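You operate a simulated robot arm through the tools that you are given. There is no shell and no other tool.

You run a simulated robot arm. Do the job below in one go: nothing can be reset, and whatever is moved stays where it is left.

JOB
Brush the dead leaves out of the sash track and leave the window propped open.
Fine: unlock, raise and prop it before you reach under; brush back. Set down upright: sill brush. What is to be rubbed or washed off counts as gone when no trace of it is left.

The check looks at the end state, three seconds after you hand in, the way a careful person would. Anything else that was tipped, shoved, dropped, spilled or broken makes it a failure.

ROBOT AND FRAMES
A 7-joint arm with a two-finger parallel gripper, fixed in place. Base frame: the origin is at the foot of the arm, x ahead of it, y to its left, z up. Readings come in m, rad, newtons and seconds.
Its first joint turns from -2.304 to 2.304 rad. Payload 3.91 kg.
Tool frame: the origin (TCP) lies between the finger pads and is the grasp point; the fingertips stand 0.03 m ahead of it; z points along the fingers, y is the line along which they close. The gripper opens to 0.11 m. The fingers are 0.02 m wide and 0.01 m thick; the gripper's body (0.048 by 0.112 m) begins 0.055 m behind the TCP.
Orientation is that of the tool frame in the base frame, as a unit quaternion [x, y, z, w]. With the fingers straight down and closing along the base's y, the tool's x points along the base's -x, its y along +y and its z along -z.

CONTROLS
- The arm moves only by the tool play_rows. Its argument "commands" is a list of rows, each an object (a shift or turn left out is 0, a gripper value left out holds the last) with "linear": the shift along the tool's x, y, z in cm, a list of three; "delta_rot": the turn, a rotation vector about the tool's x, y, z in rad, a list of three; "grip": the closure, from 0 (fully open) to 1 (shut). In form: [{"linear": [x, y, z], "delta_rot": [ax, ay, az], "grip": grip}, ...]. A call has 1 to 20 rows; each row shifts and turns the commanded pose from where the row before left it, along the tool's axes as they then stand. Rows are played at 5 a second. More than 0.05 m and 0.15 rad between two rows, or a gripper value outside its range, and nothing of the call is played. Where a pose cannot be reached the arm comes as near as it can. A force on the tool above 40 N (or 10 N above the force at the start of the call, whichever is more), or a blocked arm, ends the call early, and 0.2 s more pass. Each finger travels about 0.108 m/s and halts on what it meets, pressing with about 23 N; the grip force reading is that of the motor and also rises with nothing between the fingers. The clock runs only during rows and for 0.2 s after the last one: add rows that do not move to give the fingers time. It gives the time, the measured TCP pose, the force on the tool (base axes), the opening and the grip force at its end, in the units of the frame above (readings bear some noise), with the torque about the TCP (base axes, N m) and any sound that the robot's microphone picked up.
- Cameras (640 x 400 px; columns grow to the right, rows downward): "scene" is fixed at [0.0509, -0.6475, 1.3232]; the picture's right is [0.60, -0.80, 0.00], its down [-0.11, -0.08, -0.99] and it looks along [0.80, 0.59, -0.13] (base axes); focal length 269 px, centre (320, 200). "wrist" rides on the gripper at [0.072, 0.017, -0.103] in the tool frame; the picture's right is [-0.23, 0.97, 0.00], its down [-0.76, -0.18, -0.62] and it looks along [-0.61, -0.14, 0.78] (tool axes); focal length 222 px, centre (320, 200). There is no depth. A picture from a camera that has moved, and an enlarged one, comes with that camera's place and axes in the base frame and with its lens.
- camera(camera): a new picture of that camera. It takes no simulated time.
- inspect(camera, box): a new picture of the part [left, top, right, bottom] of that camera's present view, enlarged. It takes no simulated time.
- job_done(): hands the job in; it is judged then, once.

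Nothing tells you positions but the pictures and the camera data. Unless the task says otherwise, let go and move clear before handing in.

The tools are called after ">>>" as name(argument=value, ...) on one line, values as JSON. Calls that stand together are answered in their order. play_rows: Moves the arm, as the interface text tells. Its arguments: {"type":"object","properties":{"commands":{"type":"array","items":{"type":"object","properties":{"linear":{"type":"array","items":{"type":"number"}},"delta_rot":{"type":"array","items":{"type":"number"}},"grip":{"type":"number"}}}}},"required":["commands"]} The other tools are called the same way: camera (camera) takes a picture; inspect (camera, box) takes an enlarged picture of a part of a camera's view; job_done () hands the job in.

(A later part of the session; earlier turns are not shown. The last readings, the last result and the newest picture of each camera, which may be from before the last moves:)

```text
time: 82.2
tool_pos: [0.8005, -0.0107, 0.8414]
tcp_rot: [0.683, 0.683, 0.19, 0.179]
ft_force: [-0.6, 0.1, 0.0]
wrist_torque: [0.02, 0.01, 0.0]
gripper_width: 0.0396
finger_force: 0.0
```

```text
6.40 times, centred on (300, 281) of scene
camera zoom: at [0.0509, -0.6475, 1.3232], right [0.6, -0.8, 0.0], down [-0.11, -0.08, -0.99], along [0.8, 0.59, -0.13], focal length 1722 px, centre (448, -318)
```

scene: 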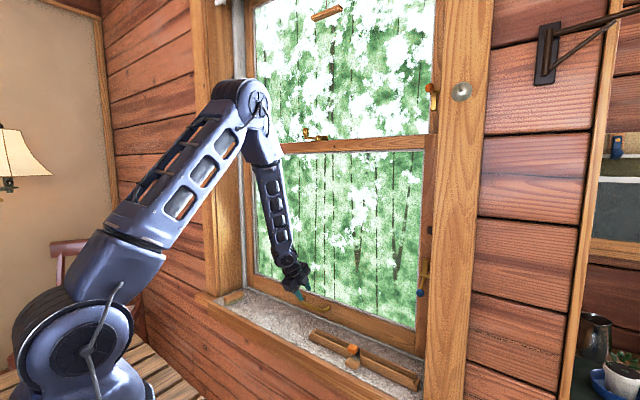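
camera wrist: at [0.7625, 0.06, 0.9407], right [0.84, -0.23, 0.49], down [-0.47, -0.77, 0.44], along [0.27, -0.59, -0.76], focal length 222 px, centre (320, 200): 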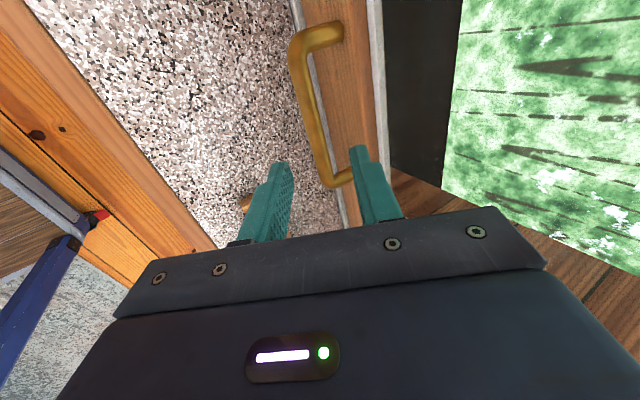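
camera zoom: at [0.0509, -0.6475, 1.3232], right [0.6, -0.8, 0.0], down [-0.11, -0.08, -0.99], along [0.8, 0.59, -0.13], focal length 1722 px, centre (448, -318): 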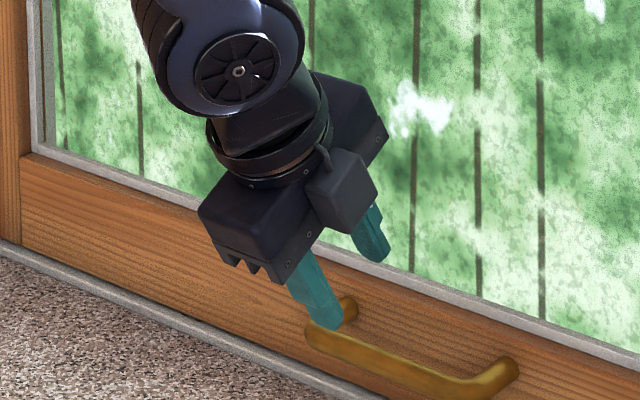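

The bar lies between the fingers along the approach line. I'll advance 8 cm and check before closing.

>>> play_rows(commands=[{"linear": [0, 0, 2.7]}, {"linear": [0, 0, 2.7]}, {"linear": [0, 0, 2.4]}, {}])

>>> inspect(camera="wrist", box=[220, 50, 460, 210])

>>> inspect(camera="scene", box=[260, 270, 340, 320])

```text
time: 83.2
tool_pos: [0.8394, -0.0095, 0.7745]
tcp_rot: [0.682, 0.683, 0.19, 0.179]
ft_force: [0.5, 0.1, -0.1]
wrist_torque: [-0.01, -0.01, 0.02]
gripper_width: 0.0396
finger_force: 0.1
```

```text
2.50 times, centred on (340, 130) of wrist
camera zoom: at [0.8017, 0.0607, 0.8729], right [0.84, -0.23, 0.49], down [-0.46, -0.77, 0.44], along [0.27, -0.59, -0.76], focal length 555 px, centre (270, 375)
```

zoom: 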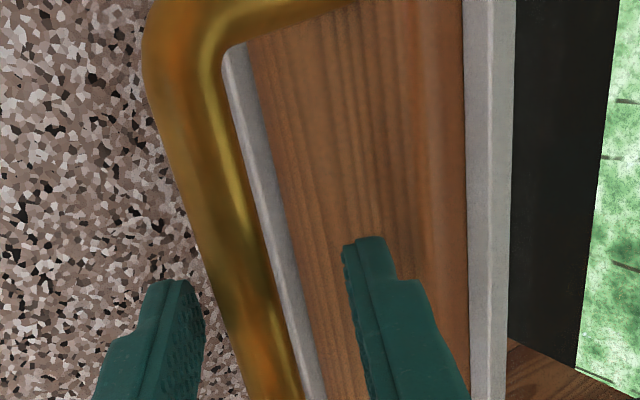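

```text
8.00 times, centred on (300, 295) of scene
camera zoom: at [0.0509, -0.6475, 1.3232], right [0.6, -0.8, 0.0], down [-0.11, -0.08, -0.99], along [0.8, 0.59, -0.13], focal length 2153 px, centre (480, -560)
```

zoom: 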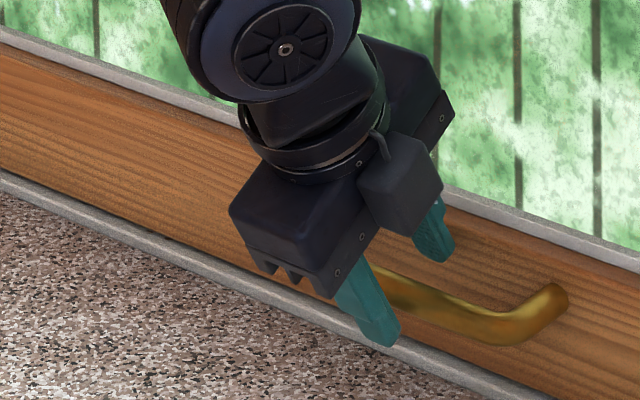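

The bar is between the fingers. Closing now.

>>> play_rows(commands=[{"grip": 1.0}, {}, {}])

>>> inspect(camera="wrist", box=[220, 50, 460, 210])

>>> inspect(camera="scene", box=[260, 270, 340, 320])

```text
time: 83.8
tool_pos: [0.8353, -0.0088, 0.771]
tcp_rot: [0.683, 0.684, 0.188, 0.176]
ft_force: [-6.2, -1.4, 4.5]
wrist_torque: [-0.46, 0.07, 0.75]
gripper_width: 0.0157
finger_force: 45.0
stopped in row 3: the force on the tool passed its limit at 42 N (the readings are from after the stop); the commanded pose is now the measured one
```

```text
2.50 times, centred on (340, 130) of wrist
camera zoom: at [0.7985, 0.0607, 0.8709], right [0.85, -0.23, 0.48], down [-0.46, -0.77, 0.44], along [0.27, -0.59, -0.76], focal length 555 px, centre (270, 375)
```

zoom: 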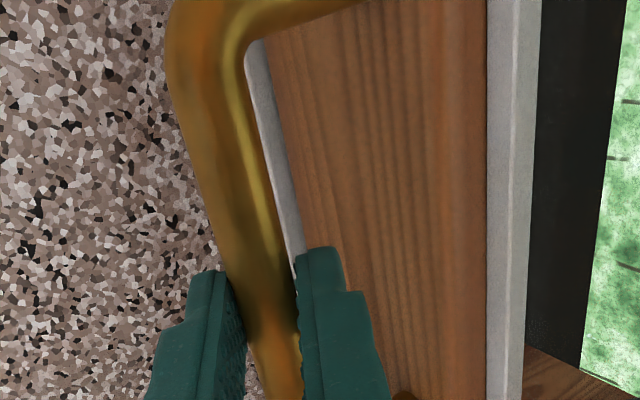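

```text
8.00 times, centred on (300, 295) of scene
camera zoom: at [0.0509, -0.6475, 1.3232], right [0.6, -0.8, 0.0], down [-0.11, -0.08, -0.99], along [0.8, 0.59, -0.13], focal length 2153 px, centre (480, -560)
```

zoom: 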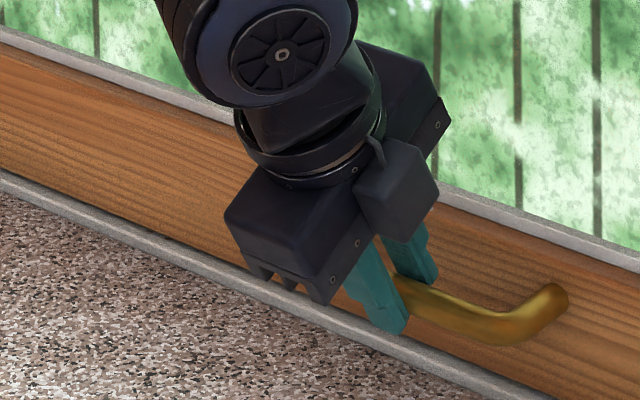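

The bar is gripped. I'll lift gently to test that the sash is free.

>>> play_rows(commands=[{"linear": [0, 0.3, -0.52]}, {"linear": [0, 0.5, -0.866]}, {"linear": [0, 0.5, -0.866]}, {}])

>>> inspect(camera="scene", box=[230, 260, 440, 390])

```text
time: 84.3
tool_pos: [0.8354, -0.0109, 0.7736]
tcp_rot: [0.683, 0.684, 0.186, 0.175]
ft_force: [19.4, 2.1, -25.8]
wrist_torque: [-0.65, -0.08, 0.72]
gripper_width: 0.016
finger_force: 45.4
stopped in row 2: the force on the tool passed its limit at 50 N (the readings are from after the stop); the commanded pose is now the measured one
```

```text
3.05 times, centred on (335, 325) of scene
camera zoom: at [0.0509, -0.6475, 1.3232], right [0.6, -0.8, 0.0], down [-0.11, -0.08, -0.99], along [0.8, 0.59, -0.13], focal length 820 px, centre (274, -181)
```

zoom: 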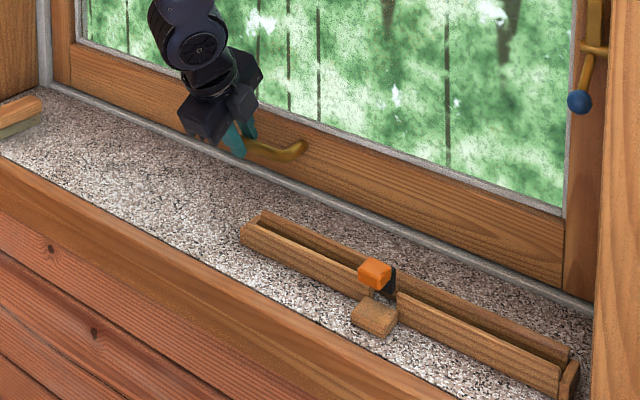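

>>> inspect(camera="scene", box=[295, 120, 335, 145])

>>> inspect(camera="scene", box=[410, 70, 450, 160])

```text
16.00 times, centred on (315, 132) of scene
camera zoom: at [0.0509, -0.6475, 1.3232], right [0.6, -0.8, 0.0], down [-0.11, -0.08, -0.99], along [0.8, 0.59, -0.13], focal length 4305 px, centre (400, 1280)
```

zoom: 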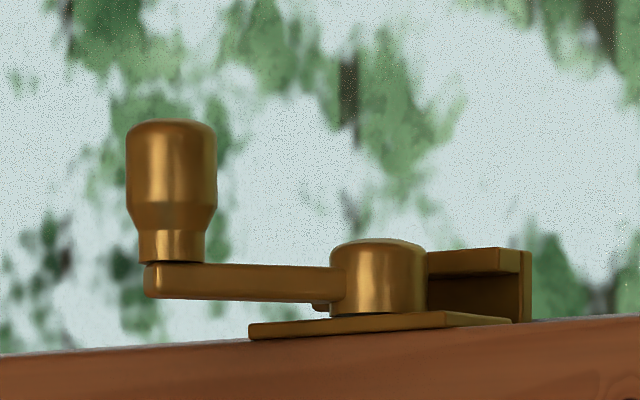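

```text
4.44 times, centred on (430, 115) of scene
camera zoom: at [0.0509, -0.6475, 1.3232], right [0.6, -0.8, 0.0], down [-0.11, -0.08, -0.99], along [0.8, 0.59, -0.13], focal length 1196 px, centre (-169, 578)
```

zoom: 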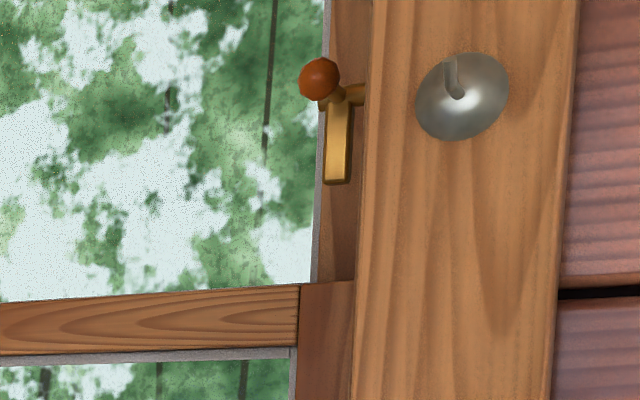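

The sash rose about 2 mm and then resisted. I'll try much smaller steps to tell a heavy sash from one that is still latched.

>>> play_rows(commands=[{"linear": [0, 0.1, -0.173]}, {}, {"linear": [0, 0.05, -0.087]}, {}])

>>> inspect(camera="scene", box=[295, 120, 335, 145])

```text
time: 84.6
tool_pos: [0.8348, -0.0099, 0.772]
tcp_rot: [0.683, 0.685, 0.185, 0.174]
ft_force: [16.3, 2.2, -22.3]
wrist_torque: [-0.37, -0.1, 0.75]
gripper_width: 0.0156
finger_force: 44.3
stopped in row 1: the force on the tool passed its limit at 47 N (the readings are from after the stop); the commanded pose is now the measured one
```

```text
16.00 times, centred on (315, 132) of scene
camera zoom: at [0.0509, -0.6475, 1.3232], right [0.6, -0.8, 0.0], down [-0.11, -0.08, -0.99], along [0.8, 0.59, -0.13], focal length 4305 px, centre (400, 1280)
```

zoom: 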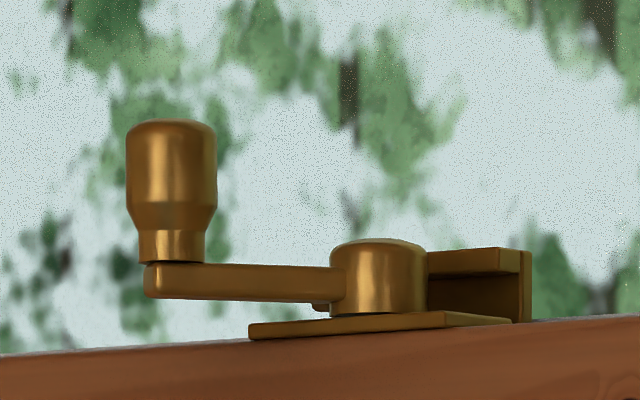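

At 47 N the sash doesn't move further, so the cam is still under the keeper lip. My earlier push pressed the knob toward its pivot, which couldn't turn it any further. I'll let go of the handle and return to the lock to push the lever further, this time with the fingertips reaching past the knob.

>>> play_rows(commands=[{"grip": 0.6}, {}, {"linear": [0, 0, -3]}, {"linear": [0, 0, -4]}, {"linear": [0, 0, -4]}, {"linear": [0, -2, -4]}, {"linear": [0, -2, -4]}, {}])

>>> camera(camera="scene")

```text
time: 86.4
tool_pos: [0.708, -0.012, 0.9213]
tcp_rot: [0.684, 0.684, 0.186, 0.173]
ft_force: [-0.9, 1.0, -0.1]
wrist_torque: [-0.03, -0.01, -0.02]
gripper_width: 0.0439
finger_force: 0.1
```

```text
taken
```

scene: 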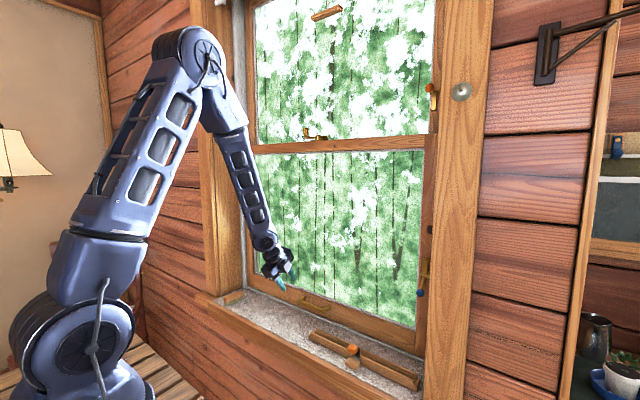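

>>> play_rows(commands=[{"linear": [0.6, 2.14, -3.8], "grip": 1.0}, {"linear": [0.6, 2.14, -3.8]}, {"linear": [0.6, 2.14, -3.8]}, {"linear": [0.6, 2.14, -3.8]}, {"linear": [0.6, 2.14, -3.8]}, {"linear": [0.6, 2.14, -3.8]}, {"linear": [0.6, 2.14, -3.8]}, {"linear": [0.6, 2.14, -3.8]}, {"linear": [0.6, 2.14, -3.8]}, {"linear": [0.6, 2.14, -3.8]}, {"linear": [0.6, 2.14, -3.8]}, {"linear": [0.6, 2.14, -3.8]}, {"delta_rot": [-0.1472, 0, 0]}, {"delta_rot": [-0.1472, 0, 0]}, {"delta_rot": [-0.1472, 0, 0]}, {"delta_rot": [-0.1472, 0, 0]}, {"delta_rot": [-0.1472, 0, 0]}, {"delta_rot": [-0.1472, 0, 0]}, {}])

>>> camera(camera="scene")

>>> camera(camera="wrist")

```text
time: 90.4
tool_pos: [0.7059, 0.0498, 1.4456]
tcp_rot: [0.543, 0.54, 0.459, 0.45]
ft_force: [0.1, 0.2, 0.9]
wrist_torque: [0.01, 0.0, 0.05]
gripper_width: 0.0002
finger_force: 23.0
```

```text
taken
```

scene: 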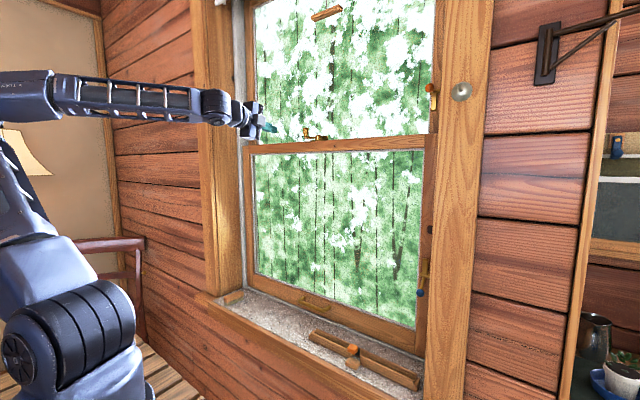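

```text
taken
camera wrist: at [0.6057, 0.1219, 1.4805], right [0.17, -0.24, 0.96], down [-0.64, -0.76, -0.08], along [0.75, -0.6, -0.28], focal length 222 px, centre (320, 200)
```

wrist: 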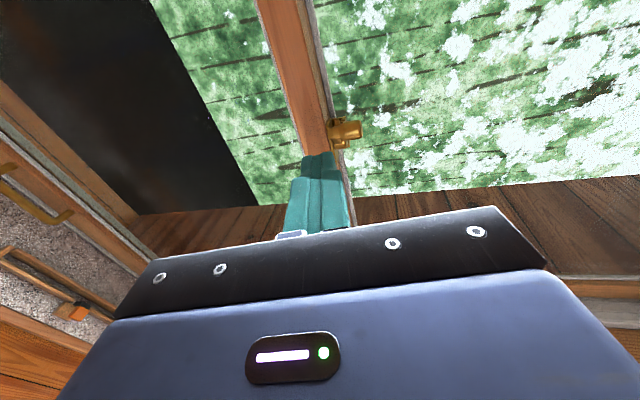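

I'm to the left of the lock with the tool almost level. I'll move in so the fingertips reach past the knob on its left, then sweep right.

>>> play_rows(commands=[{"linear": [0.41, 0.73, 3.7]}, {"linear": [0.41, 0.73, 3.7]}, {"linear": [0.41, 0.73, 3.7]}, {"linear": [0.41, 0.73, 3.7]}, {}])

>>> inspect(camera="scene", box=[250, 100, 350, 162])

>>> camera(camera="wrist")

```text
time: 91.6
tool_pos: [0.855, 0.0698, 1.4492]
tcp_rot: [0.543, 0.54, 0.46, 0.449]
ft_force: [0.0, 0.7, -0.7]
wrist_torque: [-0.01, -0.02, 0.03]
gripper_width: 0.0
finger_force: 23.0
```

```text
6.40 times, centred on (300, 131) of scene
camera zoom: at [0.0509, -0.6475, 1.3232], right [0.6, -0.8, 0.0], down [-0.11, -0.08, -0.99], along [0.8, 0.59, -0.13], focal length 1722 px, centre (448, 642)
```

zoom: 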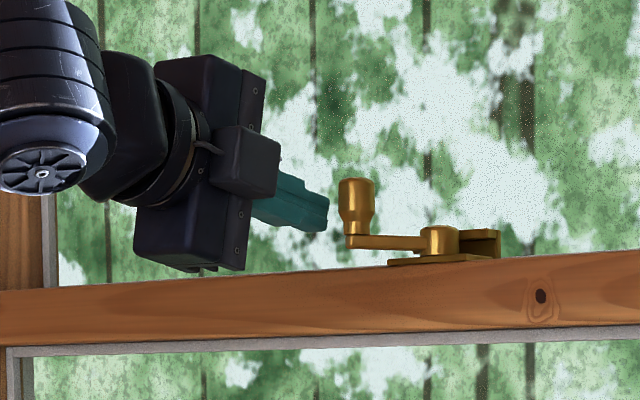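

```text
taken
camera wrist: at [0.7564, 0.1404, 1.485], right [0.17, -0.24, 0.96], down [-0.64, -0.76, -0.08], along [0.75, -0.6, -0.28], focal length 222 px, centre (320, 200)
```

wrist: 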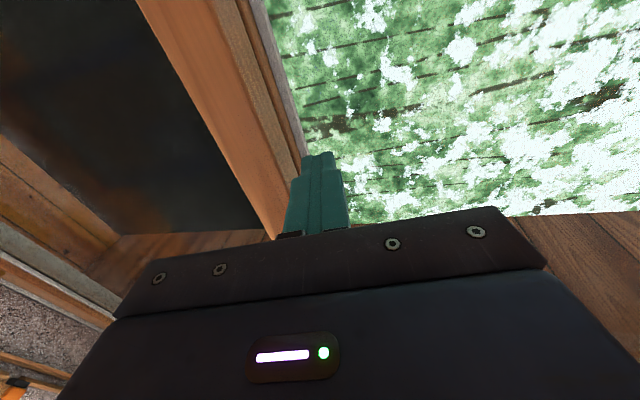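

>>> play_rows(commands=[{"linear": [-1, 0, 0]}, {"linear": [-1, 0, 0]}, {"linear": [-0.6, 0, 0]}, {"linear": [-0.6, 0, 0]}, {"linear": [-0.6, 0, 0]}, {"linear": [-0.6, 0, 0]}, {"linear": [-0.6, 0, 0]}, {"linear": [-0.6, 0, 0]}])

>>> inspect(camera="scene", box=[250, 100, 350, 162])

```text
time: 93.4
tool_pos: [0.8556, 0.0131, 1.4472]
tcp_rot: [0.543, 0.54, 0.46, 0.449]
ft_force: [-0.7, 0.1, -0.1]
wrist_torque: [0.01, -0.01, 0.0]
gripper_width: 0.0
finger_force: 23.3
```

```text
6.40 times, centred on (300, 131) of scene
camera zoom: at [0.0509, -0.6475, 1.3232], right [0.6, -0.8, 0.0], down [-0.11, -0.08, -0.99], along [0.8, 0.59, -0.13], focal length 1722 px, centre (448, 642)
```

zoom: 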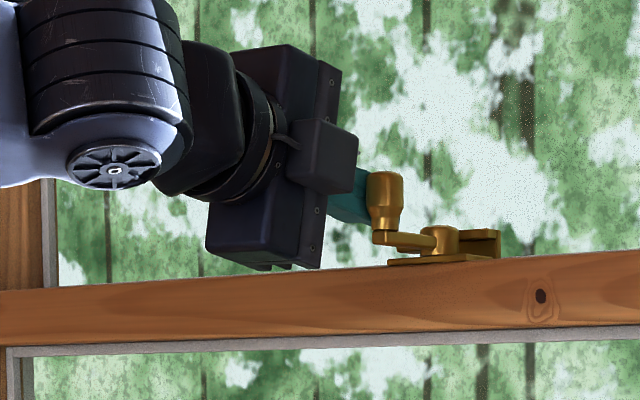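

>>> play_rows(commands=[{"linear": [-0.5, 0, 0]}, {"linear": [-0.5, 0, 0]}, {"linear": [-0.5, 0, 0]}, {}])

>>> inspect(camera="scene", box=[250, 100, 350, 162])

```text
time: 94.1
tool_pos: [0.8565, 0.0115, 1.4473]
tcp_rot: [0.54, 0.543, 0.462, 0.447]
ft_force: [-1.5, 13.2, 3.7]
wrist_torque: [0.0, 0.06, -0.12]
gripper_width: 0.0
finger_force: 22.6
stopped in row 3: the force on the tool passed its limit at 45 N (the readings are from after the stop); the commanded pose is now the measured one
```

```text
6.40 times, centred on (300, 131) of scene
camera zoom: at [0.0509, -0.6475, 1.3232], right [0.6, -0.8, 0.0], down [-0.11, -0.08, -0.99], along [0.8, 0.59, -0.13], focal length 1722 px, centre (448, 642)
```

zoom: 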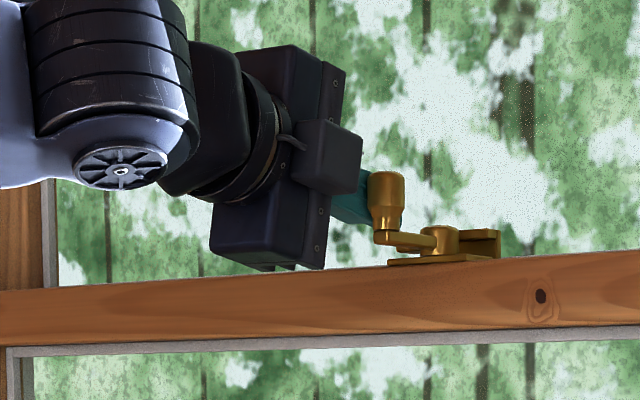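

The lever has now reached its true stop at about 90°, so the lock is open. I'll retreat and go back down to the handle along the same route.

>>> play_rows(commands=[{"linear": [1.5, 0, -1]}, {"linear": [1, 0, -4]}, {"linear": [0, 0, -4]}, {"linear": [0, -1, -4]}, {"linear": [0, -1, -2]}, {"delta_rot": [0.1472, 0, 0]}, {"delta_rot": [0.1472, 0, 0]}, {"delta_rot": [0.1472, 0, 0]}, {"delta_rot": [0.1472, 0, 0]}, {"delta_rot": [0.1472, 0, 0]}, {"delta_rot": [0.1472, 0, 0]}, {}])

>>> inspect(camera="scene", box=[295, 120, 335, 145])

>>> camera(camera="scene")

```text
time: 96.7
tool_pos: [0.7044, 0.0315, 1.4535]
tcp_rot: [0.68, 0.687, 0.186, 0.173]
ft_force: [-0.1, 0.5, -0.6]
wrist_torque: [-0.01, 0.0, -0.01]
gripper_width: 0.0
finger_force: 23.2
```

```text
16.00 times, centred on (315, 132) of scene
camera zoom: at [0.0509, -0.6475, 1.3232], right [0.6, -0.8, 0.0], down [-0.11, -0.08, -0.99], along [0.8, 0.59, -0.13], focal length 4305 px, centre (400, 1280)
```

zoom: 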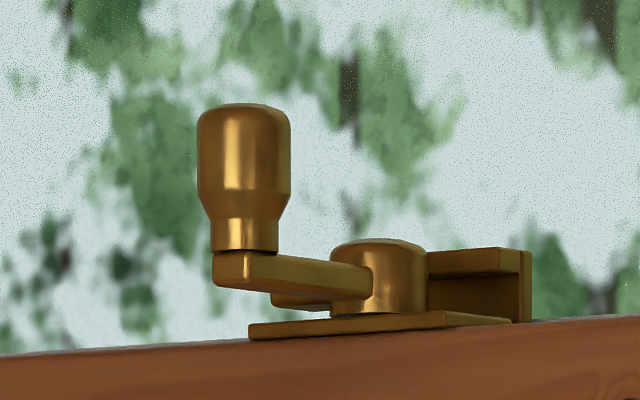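

```text
taken
```

scene: 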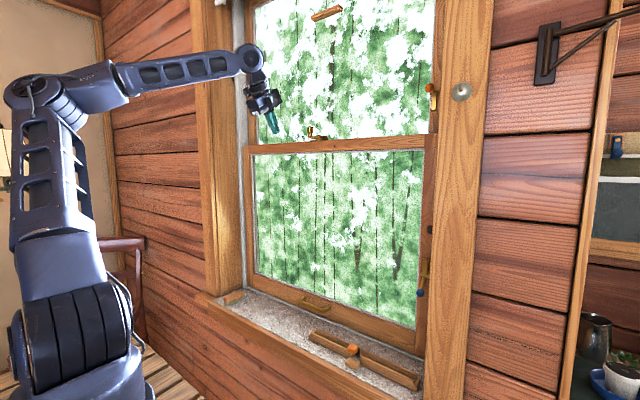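

>>> play_rows(commands=[{"linear": [-0.34, -2.125, 3.78], "grip": 0.64}, {"linear": [-0.34, -2.125, 3.78]}, {"linear": [-0.34, -2.125, 3.78]}, {"linear": [-0.34, -2.125, 3.78]}, {"linear": [-0.34, -2.125, 3.78]}, {"linear": [-0.34, -2.125, 3.78]}, {"linear": [-0.34, -2.125, 3.78]}, {"linear": [-0.34, -2.125, 3.78]}, {"linear": [-0.34, -2.125, 3.78]}, {"linear": [-0.34, -2.125, 3.78]}, {"linear": [-0.34, -2.125, 3.78]}, {"linear": [-0.34, -2.125, 3.78]}, {"linear": [0, 1.16, 4.18]}, {"linear": [0, 1.16, 4.18]}, {"linear": [0, 1.16, 4.18]}, {}])

>>> camera(camera="scene")

>>> camera(camera="wrist")

```text
time: 100.1
tool_pos: [0.7714, -0.0106, 0.8238]
tcp_rot: [0.702, 0.678, 0.164, 0.143]
ft_force: [0.7, 0.1, -1.0]
wrist_torque: [0.0, 0.02, -0.01]
gripper_width: 0.0397
finger_force: 0.1
out of reach, approached as far as the arm can: row 12, 13
```

```text
taken
```

scene: 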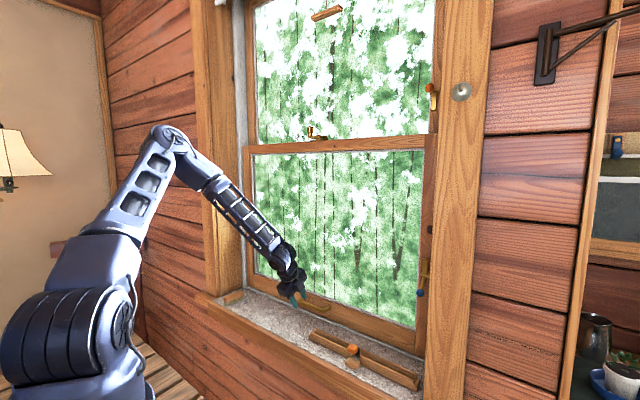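

```text
taken
camera wrist: at [0.7452, 0.0586, 0.9282], right [0.88, -0.27, 0.4], down [-0.45, -0.77, 0.46], along [0.19, -0.58, -0.79], focal length 222 px, centre (320, 200)
```

wrist: 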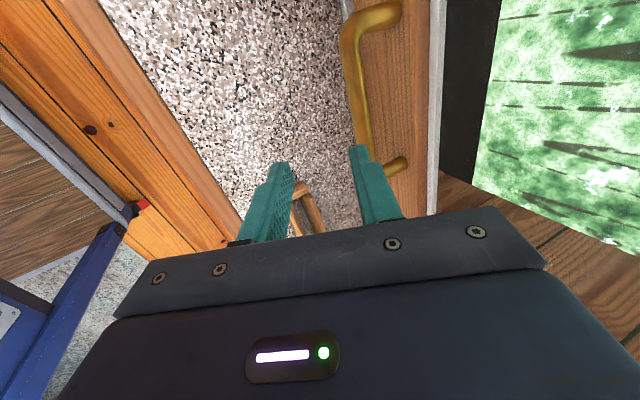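

>>> play_rows(commands=[{"linear": [0.07, 1.84, 0.25]}, {"linear": [0.07, 1.84, 0.25]}, {}])

>>> camera(camera="wrist")

```text
time: 100.9
tool_pos: [0.806, -0.0101, 0.8352]
tcp_rot: [0.702, 0.678, 0.163, 0.143]
ft_force: [-0.2, -0.8, 0.1]
wrist_torque: [0.01, 0.01, 0.0]
gripper_width: 0.0398
finger_force: 0.1
```

```text
taken
camera wrist: at [0.7794, 0.0588, 0.939], right [0.88, -0.27, 0.4], down [-0.45, -0.77, 0.46], along [0.19, -0.58, -0.79], focal length 222 px, centre (320, 200)
```

wrist: 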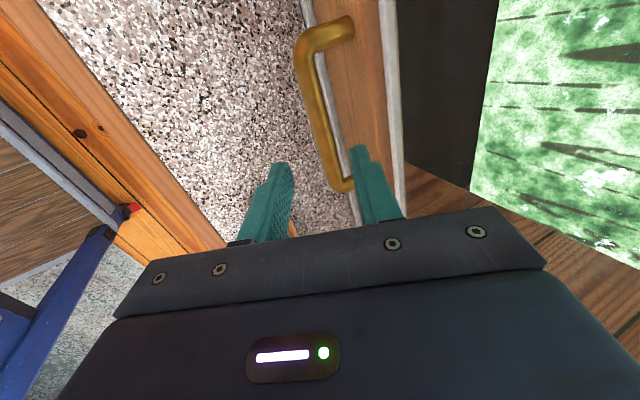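

>>> play_rows(commands=[{"linear": [0, 0, 2.4]}, {"linear": [0, 0, 2.4]}, {"linear": [0, 0, 2]}, {}])

>>> inspect(camera="wrist", box=[220, 50, 460, 210])

```text
time: 101.9
tool_pos: [0.835, -0.0083, 0.773]
tcp_rot: [0.703, 0.678, 0.164, 0.143]
ft_force: [0.8, -0.6, -0.4]
wrist_torque: [-0.01, -0.01, 0.0]
gripper_width: 0.0397
finger_force: 0.0
```

```text
2.50 times, centred on (340, 130) of wrist
camera zoom: at [0.8084, 0.0602, 0.8772], right [0.88, -0.27, 0.4], down [-0.45, -0.77, 0.46], along [0.19, -0.58, -0.79], focal length 555 px, centre (270, 375)
```

zoom: 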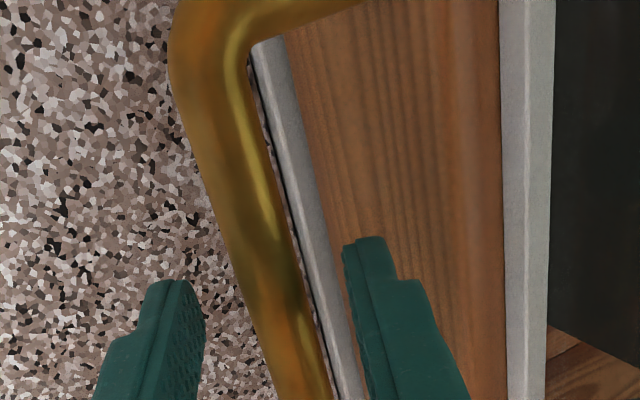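

>>> play_rows(commands=[{"linear": [0, 0.15, 0], "grip": 0.8}, {"grip": 0.9}, {"grip": 1.0}, {}])

>>> inspect(camera="wrist", box=[220, 50, 460, 210])

```text
time: 102.9
tool_pos: [0.8364, -0.0093, 0.7745]
tcp_rot: [0.703, 0.678, 0.164, 0.142]
ft_force: [19.9, -1.8, 2.5]
wrist_torque: [-0.54, -0.43, 0.84]
gripper_width: 0.0162
finger_force: 44.5
```

```text
2.50 times, centred on (340, 130) of wrist
camera zoom: at [0.8103, 0.0601, 0.8783], right [0.87, -0.27, 0.4], down [-0.45, -0.77, 0.46], along [0.19, -0.58, -0.79], focal length 555 px, centre (270, 375)
```

zoom: 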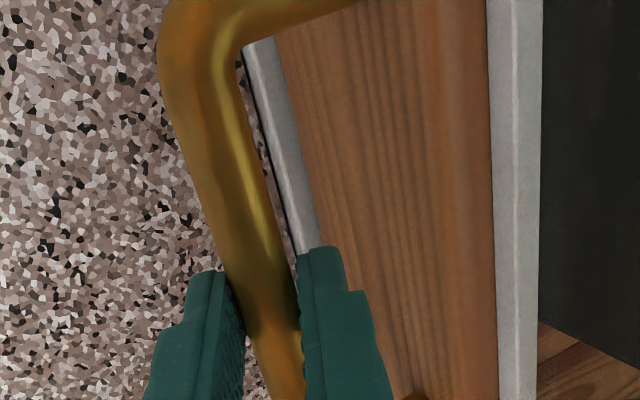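

Gripped again. Now a gentle lift.

>>> play_rows(commands=[{"linear": [0, 0.3, -0.1]}, {"linear": [0.01, 0.21, -0.45]}, {"linear": [0.02, 0.21, -0.45]}, {"linear": [0.02, 0.21, -0.45]}, {}])

>>> camera(camera="scene")

```text
time: 104.1
tool_pos: [0.8371, -0.0084, 0.7909]
tcp_rot: [0.702, 0.678, 0.163, 0.142]
ft_force: [-19.2, -1.9, -7.6]
wrist_torque: [-0.48, 0.47, 0.81]
gripper_width: 0.0165
finger_force: 44.6
```

```text
taken
```

scene: 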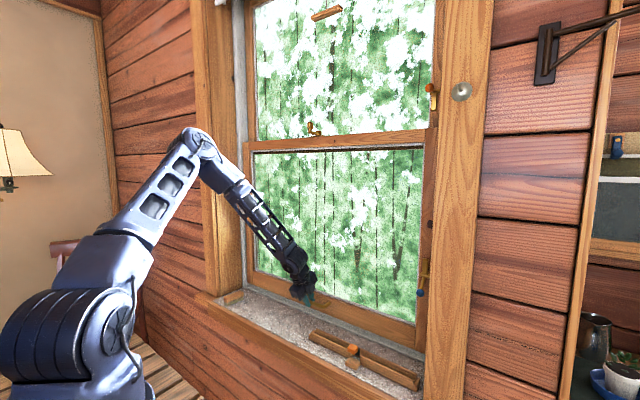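

It's free and rises easily. I'll keep raising it in stages.

>>> play_rows(commands=[{"linear": [0.04, 0.3, -1.0]}, {"linear": [0.07, 0.846, -1.81]}, {"linear": [0.07, 0.846, -1.81]}, {"linear": [0.07, 0.846, -1.81]}, {"linear": [0.07, 0.846, -1.81]}, {}])

>>> camera(camera="scene")

```text
time: 105.5
tool_pos: [0.8362, -0.0091, 0.8837]
tcp_rot: [0.703, 0.678, 0.164, 0.143]
ft_force: [-4.2, 1.0, 9.5]
wrist_torque: [0.12, 0.1, 1.09]
gripper_width: 0.0164
finger_force: 45.1
```

```text
taken
```

scene: 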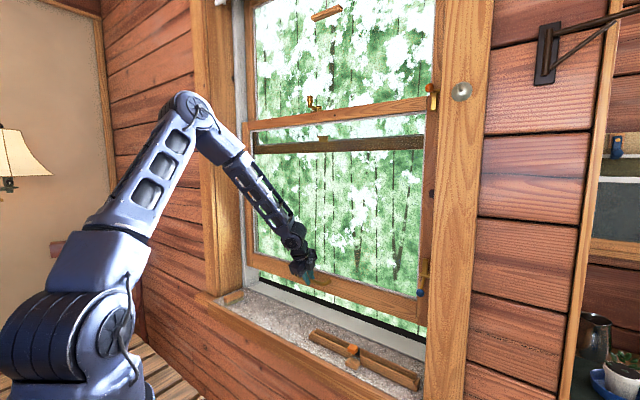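

>>> inspect(camera="scene", box=[395, 60, 475, 140])

>>> inspect(camera="scene", box=[230, 260, 440, 390])

```text
5.00 times, centred on (435, 100) of scene
camera zoom: at [0.0509, -0.6475, 1.3232], right [0.6, -0.8, 0.0], down [-0.11, -0.08, -0.99], along [0.8, 0.59, -0.13], focal length 1345 px, centre (-255, 700)
```

zoom: 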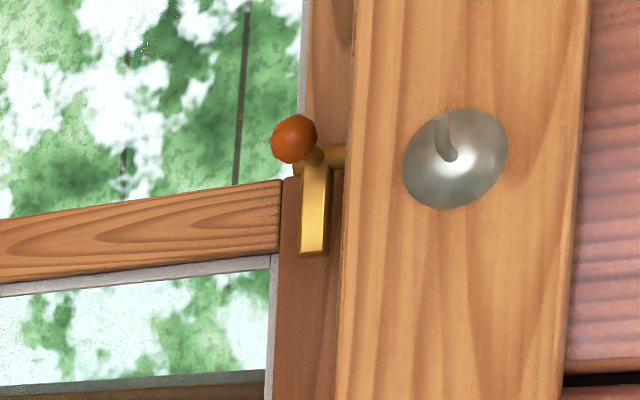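

```text
3.05 times, centred on (335, 325) of scene
camera zoom: at [0.0509, -0.6475, 1.3232], right [0.6, -0.8, 0.0], down [-0.11, -0.08, -0.99], along [0.8, 0.59, -0.13], focal length 820 px, centre (274, -181)
```

zoom: 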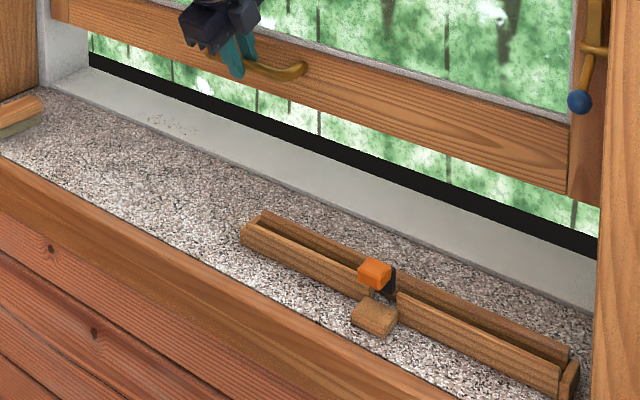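

The sash clears the orange catch, and I can see speckled leaf debris on the white track at the left. I'll continue lifting.

>>> play_rows(commands=[{"linear": [0.07, 0.846, -1.81]}, {"linear": [0.07, 0.846, -1.81]}, {"linear": [0.07, 0.846, -1.81]}, {"linear": [0.07, 0.846, -1.81]}, {"linear": [0.07, 0.846, -1.81]}, {"linear": [0.07, 0.846, -1.81]}, {"linear": [0.07, 0.846, -1.81]}, {}])

>>> camera(camera="scene")

```text
time: 107.3
tool_pos: [0.8361, -0.0093, 1.0224]
tcp_rot: [0.703, 0.677, 0.165, 0.143]
ft_force: [-10.9, 4.2, 5.0]
wrist_torque: [0.11, 0.29, 1.08]
gripper_width: 0.0164
finger_force: 45.3
```

```text
taken
```

scene: 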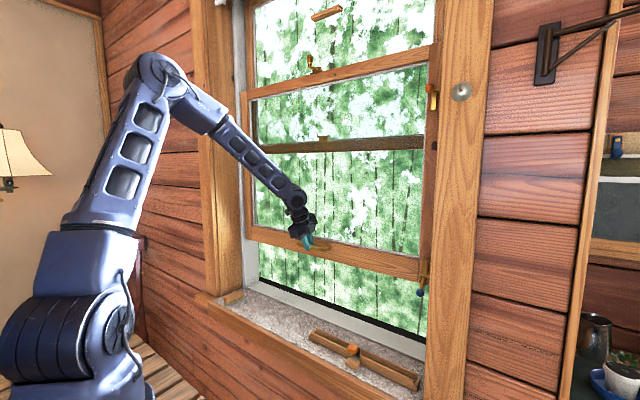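

>>> play_rows(commands=[{"linear": [0.07, 0.846, -1.81]}, {"linear": [0.07, 0.846, -1.81]}, {"linear": [0.07, 0.846, -1.81]}, {"linear": [0.07, 0.846, -1.81]}, {"linear": [0.07, 0.846, -1.81]}, {"linear": [0.07, 0.846, -1.81]}, {"linear": [0.07, 0.846, -1.81]}, {"linear": [0.07, 0.846, -1.81]}, {}])

>>> camera(camera="scene")

>>> inspect(camera="scene", box=[370, 210, 450, 310])

```text
time: 109.1
tool_pos: [0.8358, -0.01, 1.1733]
tcp_rot: [0.703, 0.678, 0.162, 0.142]
ft_force: [6.7, -1.2, -4.0]
wrist_torque: [-0.25, -0.08, 0.84]
gripper_width: 0.0167
finger_force: 44.7
stopped in row 8: the force on the tool passed its limit at 51 N (the readings are from after the stop); the commanded pose is now the measured one
```

```text
taken
```

scene: 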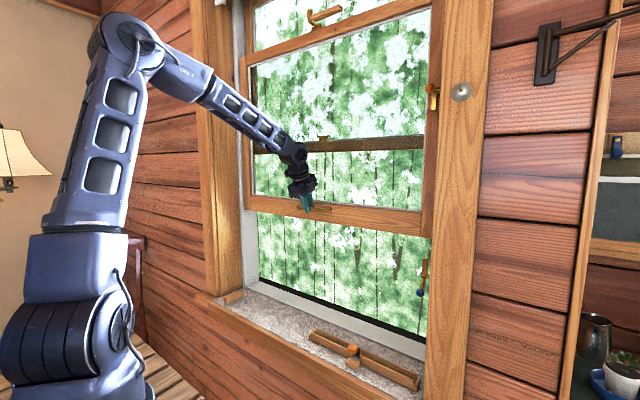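

```text
4.00 times, centred on (410, 260) of scene
camera zoom: at [0.0509, -0.6475, 1.3232], right [0.6, -0.8, 0.0], down [-0.11, -0.08, -0.99], along [0.8, 0.59, -0.13], focal length 1076 px, centre (-40, -40)
```

zoom: 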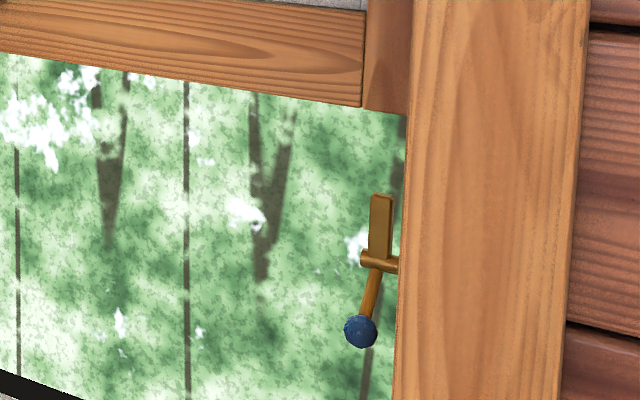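

>>> inspect(camera="scene", box=[280, 0, 380, 62])

>>> inspect(camera="scene", box=[380, 0, 480, 120])

```text
6.40 times, centred on (330, 31) of scene
camera zoom: at [0.0509, -0.6475, 1.3232], right [0.6, -0.8, 0.0], down [-0.11, -0.08, -0.99], along [0.8, 0.59, -0.13], focal length 1722 px, centre (256, 1282)
```

zoom: 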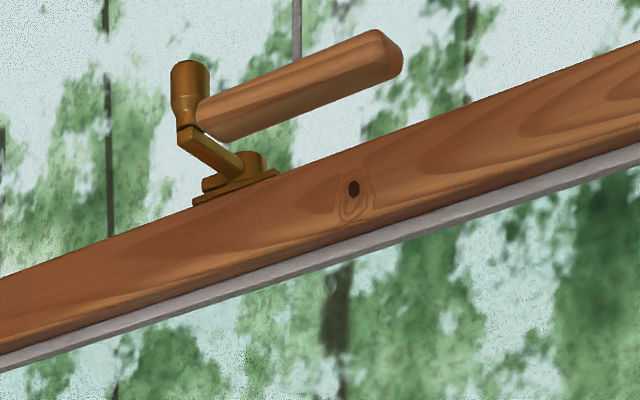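

```text
3.33 times, centred on (430, 60) of scene
camera zoom: at [0.0509, -0.6475, 1.3232], right [0.6, -0.8, 0.0], down [-0.11, -0.08, -0.99], along [0.8, 0.59, -0.13], focal length 897 px, centre (-47, 667)
```

zoom: 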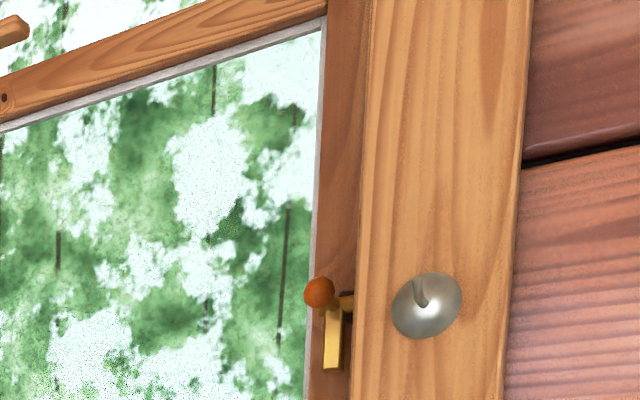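

The sash is up about 0.40 m, which seems to be its upper stop, and well above the blue catch. The blind pull wasn't touched. I'll wait a moment to read the resting load before letting go.

>>> play_rows(commands=[{"linear": [-0.02, -0.2, 0.43]}, {}, {}, {}])

```text
time: 110.1
tool_pos: [0.8368, -0.0085, 1.169]
tcp_rot: [0.703, 0.678, 0.161, 0.142]
ft_force: [10.8, -3.3, 11.9]
wrist_torque: [-0.42, -0.41, 0.83]
gripper_width: 0.0164
finger_force: 44.9
```

Pushing down meets about 12 N of resistance, so the sash holds by friction. I'll release the handle and back off.

>>> play_rows(commands=[{"grip": 0.7}, {"grip": 0.6}, {"linear": [0, 0, -2]}, {"linear": [0, 0, -3]}, {"linear": [0, 0, -4]}, {"linear": [0, -2, -2]}, {}])

>>> camera(camera="scene")

>>> camera(camera="wrist")

```text
time: 111.7
tool_pos: [0.7712, -0.0092, 1.2615]
tcp_rot: [0.703, 0.678, 0.161, 0.141]
ft_force: [0.6, 0.3, 0.1]
wrist_torque: [-0.12, -0.01, -0.04]
gripper_width: 0.0439
finger_force: 0.1
```

```text
taken
```

scene: 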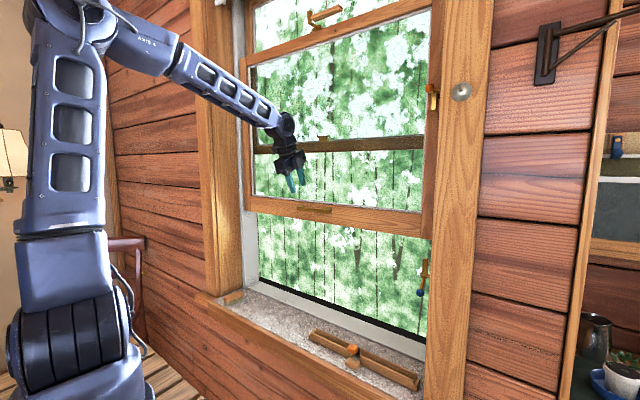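

```text
taken
camera wrist: at [0.746, 0.0596, 1.3645], right [0.88, -0.27, 0.4], down [-0.44, -0.77, 0.47], along [0.18, -0.58, -0.79], focal length 222 px, centre (320, 200)
```

wrist: 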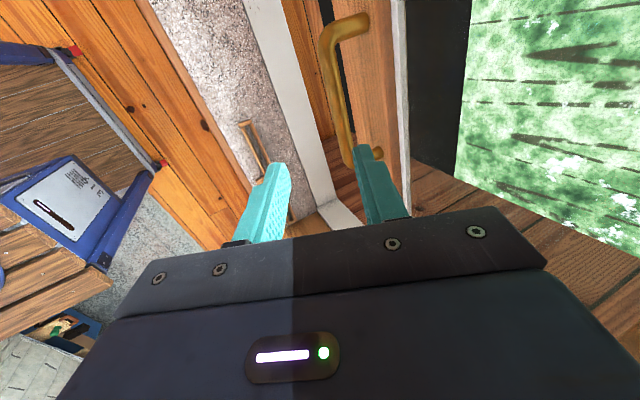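

The sash stays up by itself. Next is the blue catch: pushing its knob, at about (0.818, -0.439, 0.954), straight up will swing the tongue in under the sash. I'll move over to the right jamb and tilt the tool toward it.

>>> play_rows(commands=[{"linear": [0, -3.5, 0], "grip": 1.0}, {"delta_rot": [0.145, 0, 0]}, {"delta_rot": [0.145, 0, 0]}, {"delta_rot": [0.145, 0, -0.03]}, {"linear": [-3.5, 0, 2.6]}, {"linear": [-3.5, 0, 2.6]}, {"linear": [-3.5, 0.5, 2.6]}, {"linear": [-3.5, 0.5, 2.6]}, {"linear": [-3.5, 0.5, 2.6]}, {"linear": [-3.5, 0.5, 2.6]}, {}])

>>> camera(camera="scene")

```text
time: 114.1
tool_pos: [0.7592, -0.2125, 1.0831]
tcp_rot: [0.706, 0.708, 0.011, -0.012]
ft_force: [0.1, 0.7, -0.1]
wrist_torque: [-0.03, -0.01, 0.03]
gripper_width: 0.0002
finger_force: 23.0
```

```text
taken
```

scene: 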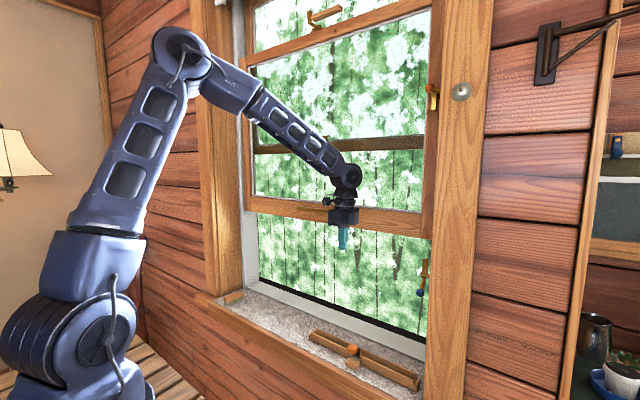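

>>> play_rows(commands=[{"delta_rot": [0, -0.131, 0]}, {"delta_rot": [0, -0.131, 0]}, {"delta_rot": [0, -0.131, 0]}, {"delta_rot": [0, -0.131, 0]}, {"delta_rot": [0, -0.131, 0]}, {"delta_rot": [0, -0.131, 0]}, {"delta_rot": [0, -0.131, 0]}, {"delta_rot": [0, -0.131, 0]}, {}])

>>> camera(camera="scene")

>>> camera(camera="wrist")

```text
time: 116.1
tool_pos: [0.759, -0.2135, 1.0831]
tcp_rot: [0.618, 0.618, -0.345, 0.343]
ft_force: [-0.4, -0.2, -0.1]
wrist_torque: [0.0, -0.02, 0.0]
gripper_width: 0.0003
finger_force: 22.4
```

```text
taken
```

scene: 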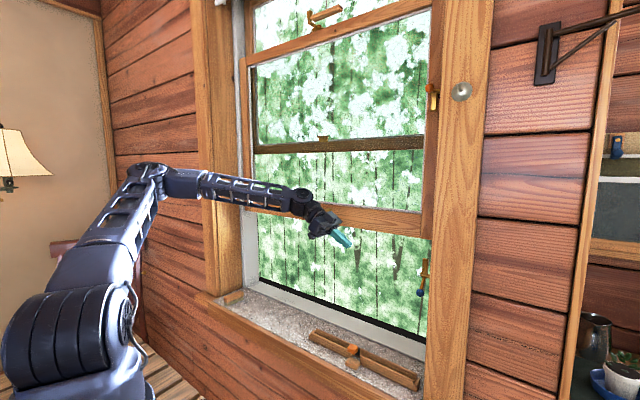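

```text
taken
camera wrist: at [0.7766, -0.0881, 1.0764], right [0.97, -0.12, 0.19], down [-0.18, 0.13, 0.98], along [-0.14, -0.98, 0.1], focal length 222 px, centre (320, 200)
```

wrist: 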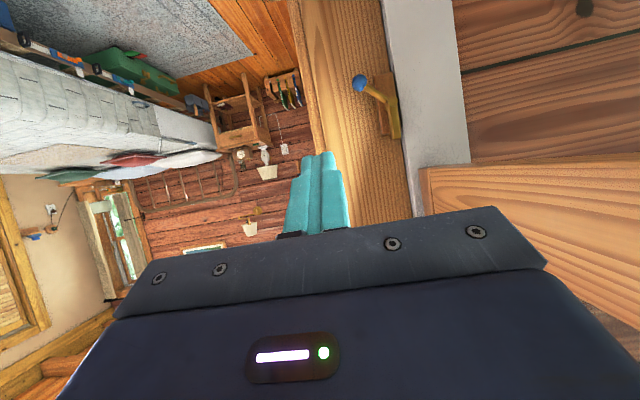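

>>> play_rows(commands=[{"linear": [1.86, 1.06, 3.19]}, {"linear": [1.86, 1.06, 3.19]}, {"linear": [1.86, 1.06, 3.19]}, {"linear": [1.86, 1.06, 3.19]}, {"linear": [1.86, 1.06, 3.19]}, {"linear": [-1.53, 0, 2.7]}, {}])

>>> camera(camera="scene")

>>> camera(camera="wrist")

```text
time: 117.7
tool_pos: [0.8111, -0.3323, 0.9189]
tcp_rot: [0.617, 0.619, -0.344, 0.343]
ft_force: [0.2, 0.1, -0.9]
wrist_torque: [-0.03, 0.02, 0.04]
gripper_width: 0.0003
finger_force: 23.4
```

```text
taken
```

scene: 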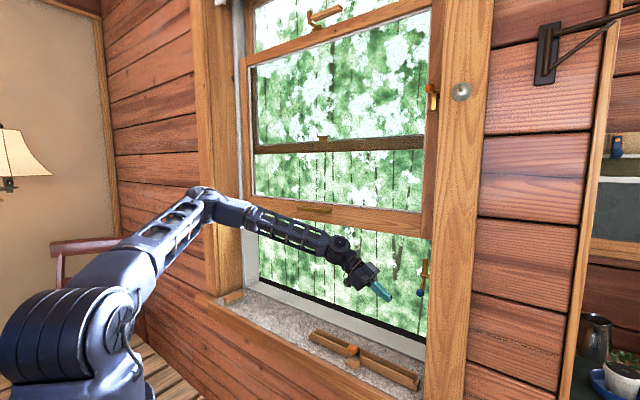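

```text
taken
camera wrist: at [0.8288, -0.206, 0.9126], right [0.97, -0.12, 0.19], down [-0.18, 0.13, 0.98], along [-0.14, -0.98, 0.1], focal length 222 px, centre (320, 200)
```

wrist: 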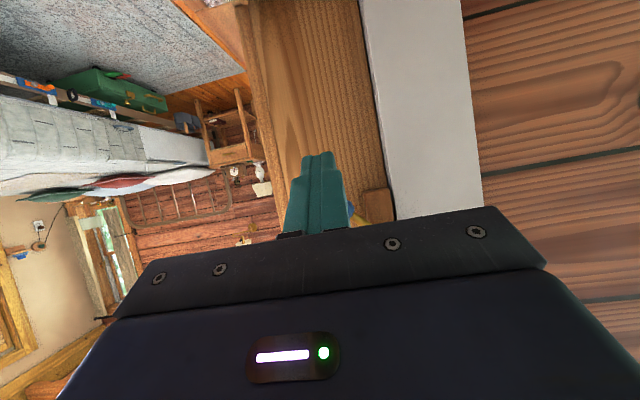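

>>> play_rows(commands=[{"linear": [-1.6, 0, 2.6]}, {"linear": [-1.6, 0, 2.6]}, {"linear": [-1.55, 0.1, 2.55]}, {}])

>>> inspect(camera="scene", box=[370, 240, 450, 310])

>>> inspect(camera="wrist", box=[240, 100, 440, 230])

```text
time: 118.7
tool_pos: [0.8138, -0.4222, 0.9191]
tcp_rot: [0.618, 0.619, -0.344, 0.342]
ft_force: [0.8, -0.6, -0.5]
wrist_torque: [0.01, -0.02, -0.01]
gripper_width: 0.0
finger_force: 23.2
```

```text
5.71 times, centred on (410, 275) of scene
camera zoom: at [0.0509, -0.6475, 1.3232], right [0.6, -0.8, 0.0], down [-0.11, -0.08, -0.99], along [0.8, 0.59, -0.13], focal length 1538 px, centre (-194, -229)
```

zoom: 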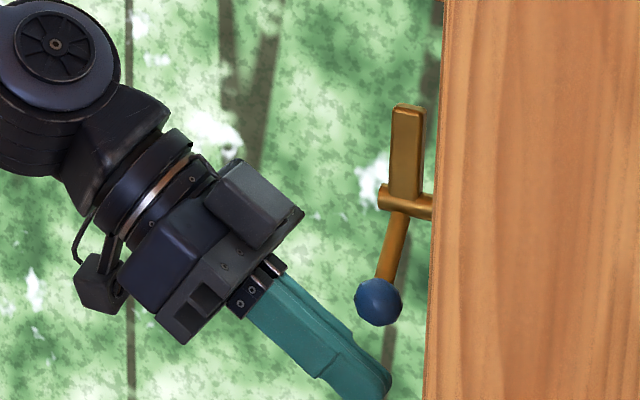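

```text
3.08 times, centred on (340, 165) of wrist
camera zoom: at [0.8307, -0.2967, 0.9117], right [0.97, -0.12, 0.19], down [-0.18, 0.13, 0.98], along [-0.14, -0.98, 0.1], focal length 684 px, centre (258, 308)
```

zoom: 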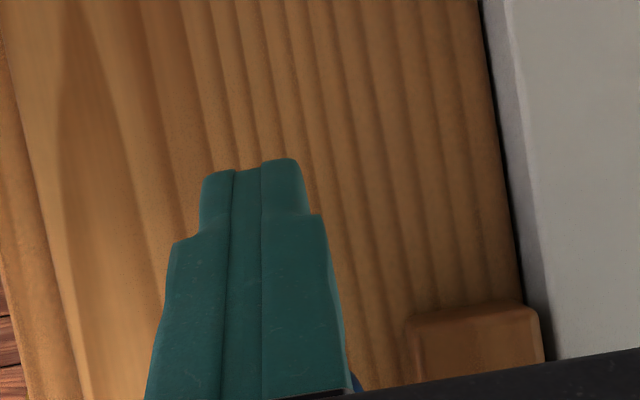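

The fingertip is directly under the knob. I'll push straight up.

>>> play_rows(commands=[{"linear": [-0.68, 0, -0.42]}, {"linear": [-0.68, 0, -0.42]}, {"linear": [-0.68, 0, -0.42]}, {"linear": [-0.68, 0, -0.42]}, {"linear": [-0.68, 0, -0.42]}, {"linear": [-0.68, 0, -0.42]}])

>>> inspect(camera="scene", box=[370, 240, 450, 310])

```text
time: 120.1
tool_pos: [0.8136, -0.4226, 0.9662]
tcp_rot: [0.617, 0.619, -0.343, 0.344]
ft_force: [-0.1, -0.4, -0.1]
wrist_torque: [0.02, 0.01, -0.01]
gripper_width: 0.0
finger_force: 22.6
```

```text
5.71 times, centred on (410, 275) of scene
camera zoom: at [0.0509, -0.6475, 1.3232], right [0.6, -0.8, 0.0], down [-0.11, -0.08, -0.99], along [0.8, 0.59, -0.13], focal length 1538 px, centre (-194, -229)
```

zoom: 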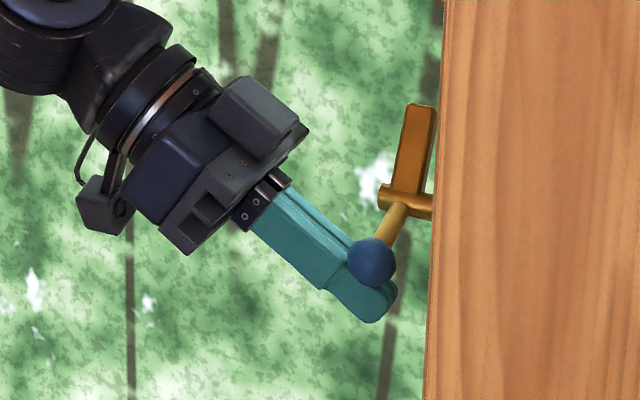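

>>> play_rows(commands=[{"linear": [-0.68, 0, -0.42]}, {"linear": [-0.68, 0, -0.42]}, {"linear": [-0.68, 0, -0.42]}, {"linear": [-0.68, 0, -0.42]}])

>>> inspect(camera="scene", box=[370, 220, 450, 290])

```text
time: 121.1
tool_pos: [0.814, -0.4217, 0.9982]
tcp_rot: [0.617, 0.619, -0.344, 0.344]
ft_force: [0.8, 1.6, 0.2]
wrist_torque: [0.01, -0.01, -0.03]
gripper_width: 0.0
finger_force: 22.7
```

```text
5.71 times, centred on (410, 255) of scene
camera zoom: at [0.0509, -0.6475, 1.3232], right [0.6, -0.8, 0.0], down [-0.11, -0.08, -0.99], along [0.8, 0.59, -0.13], focal length 1538 px, centre (-194, -114)
```

zoom: 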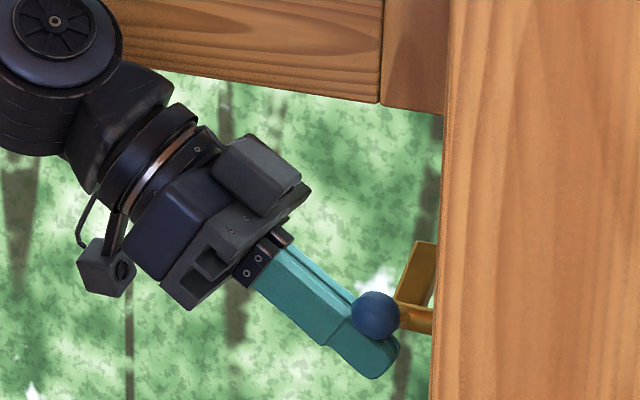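

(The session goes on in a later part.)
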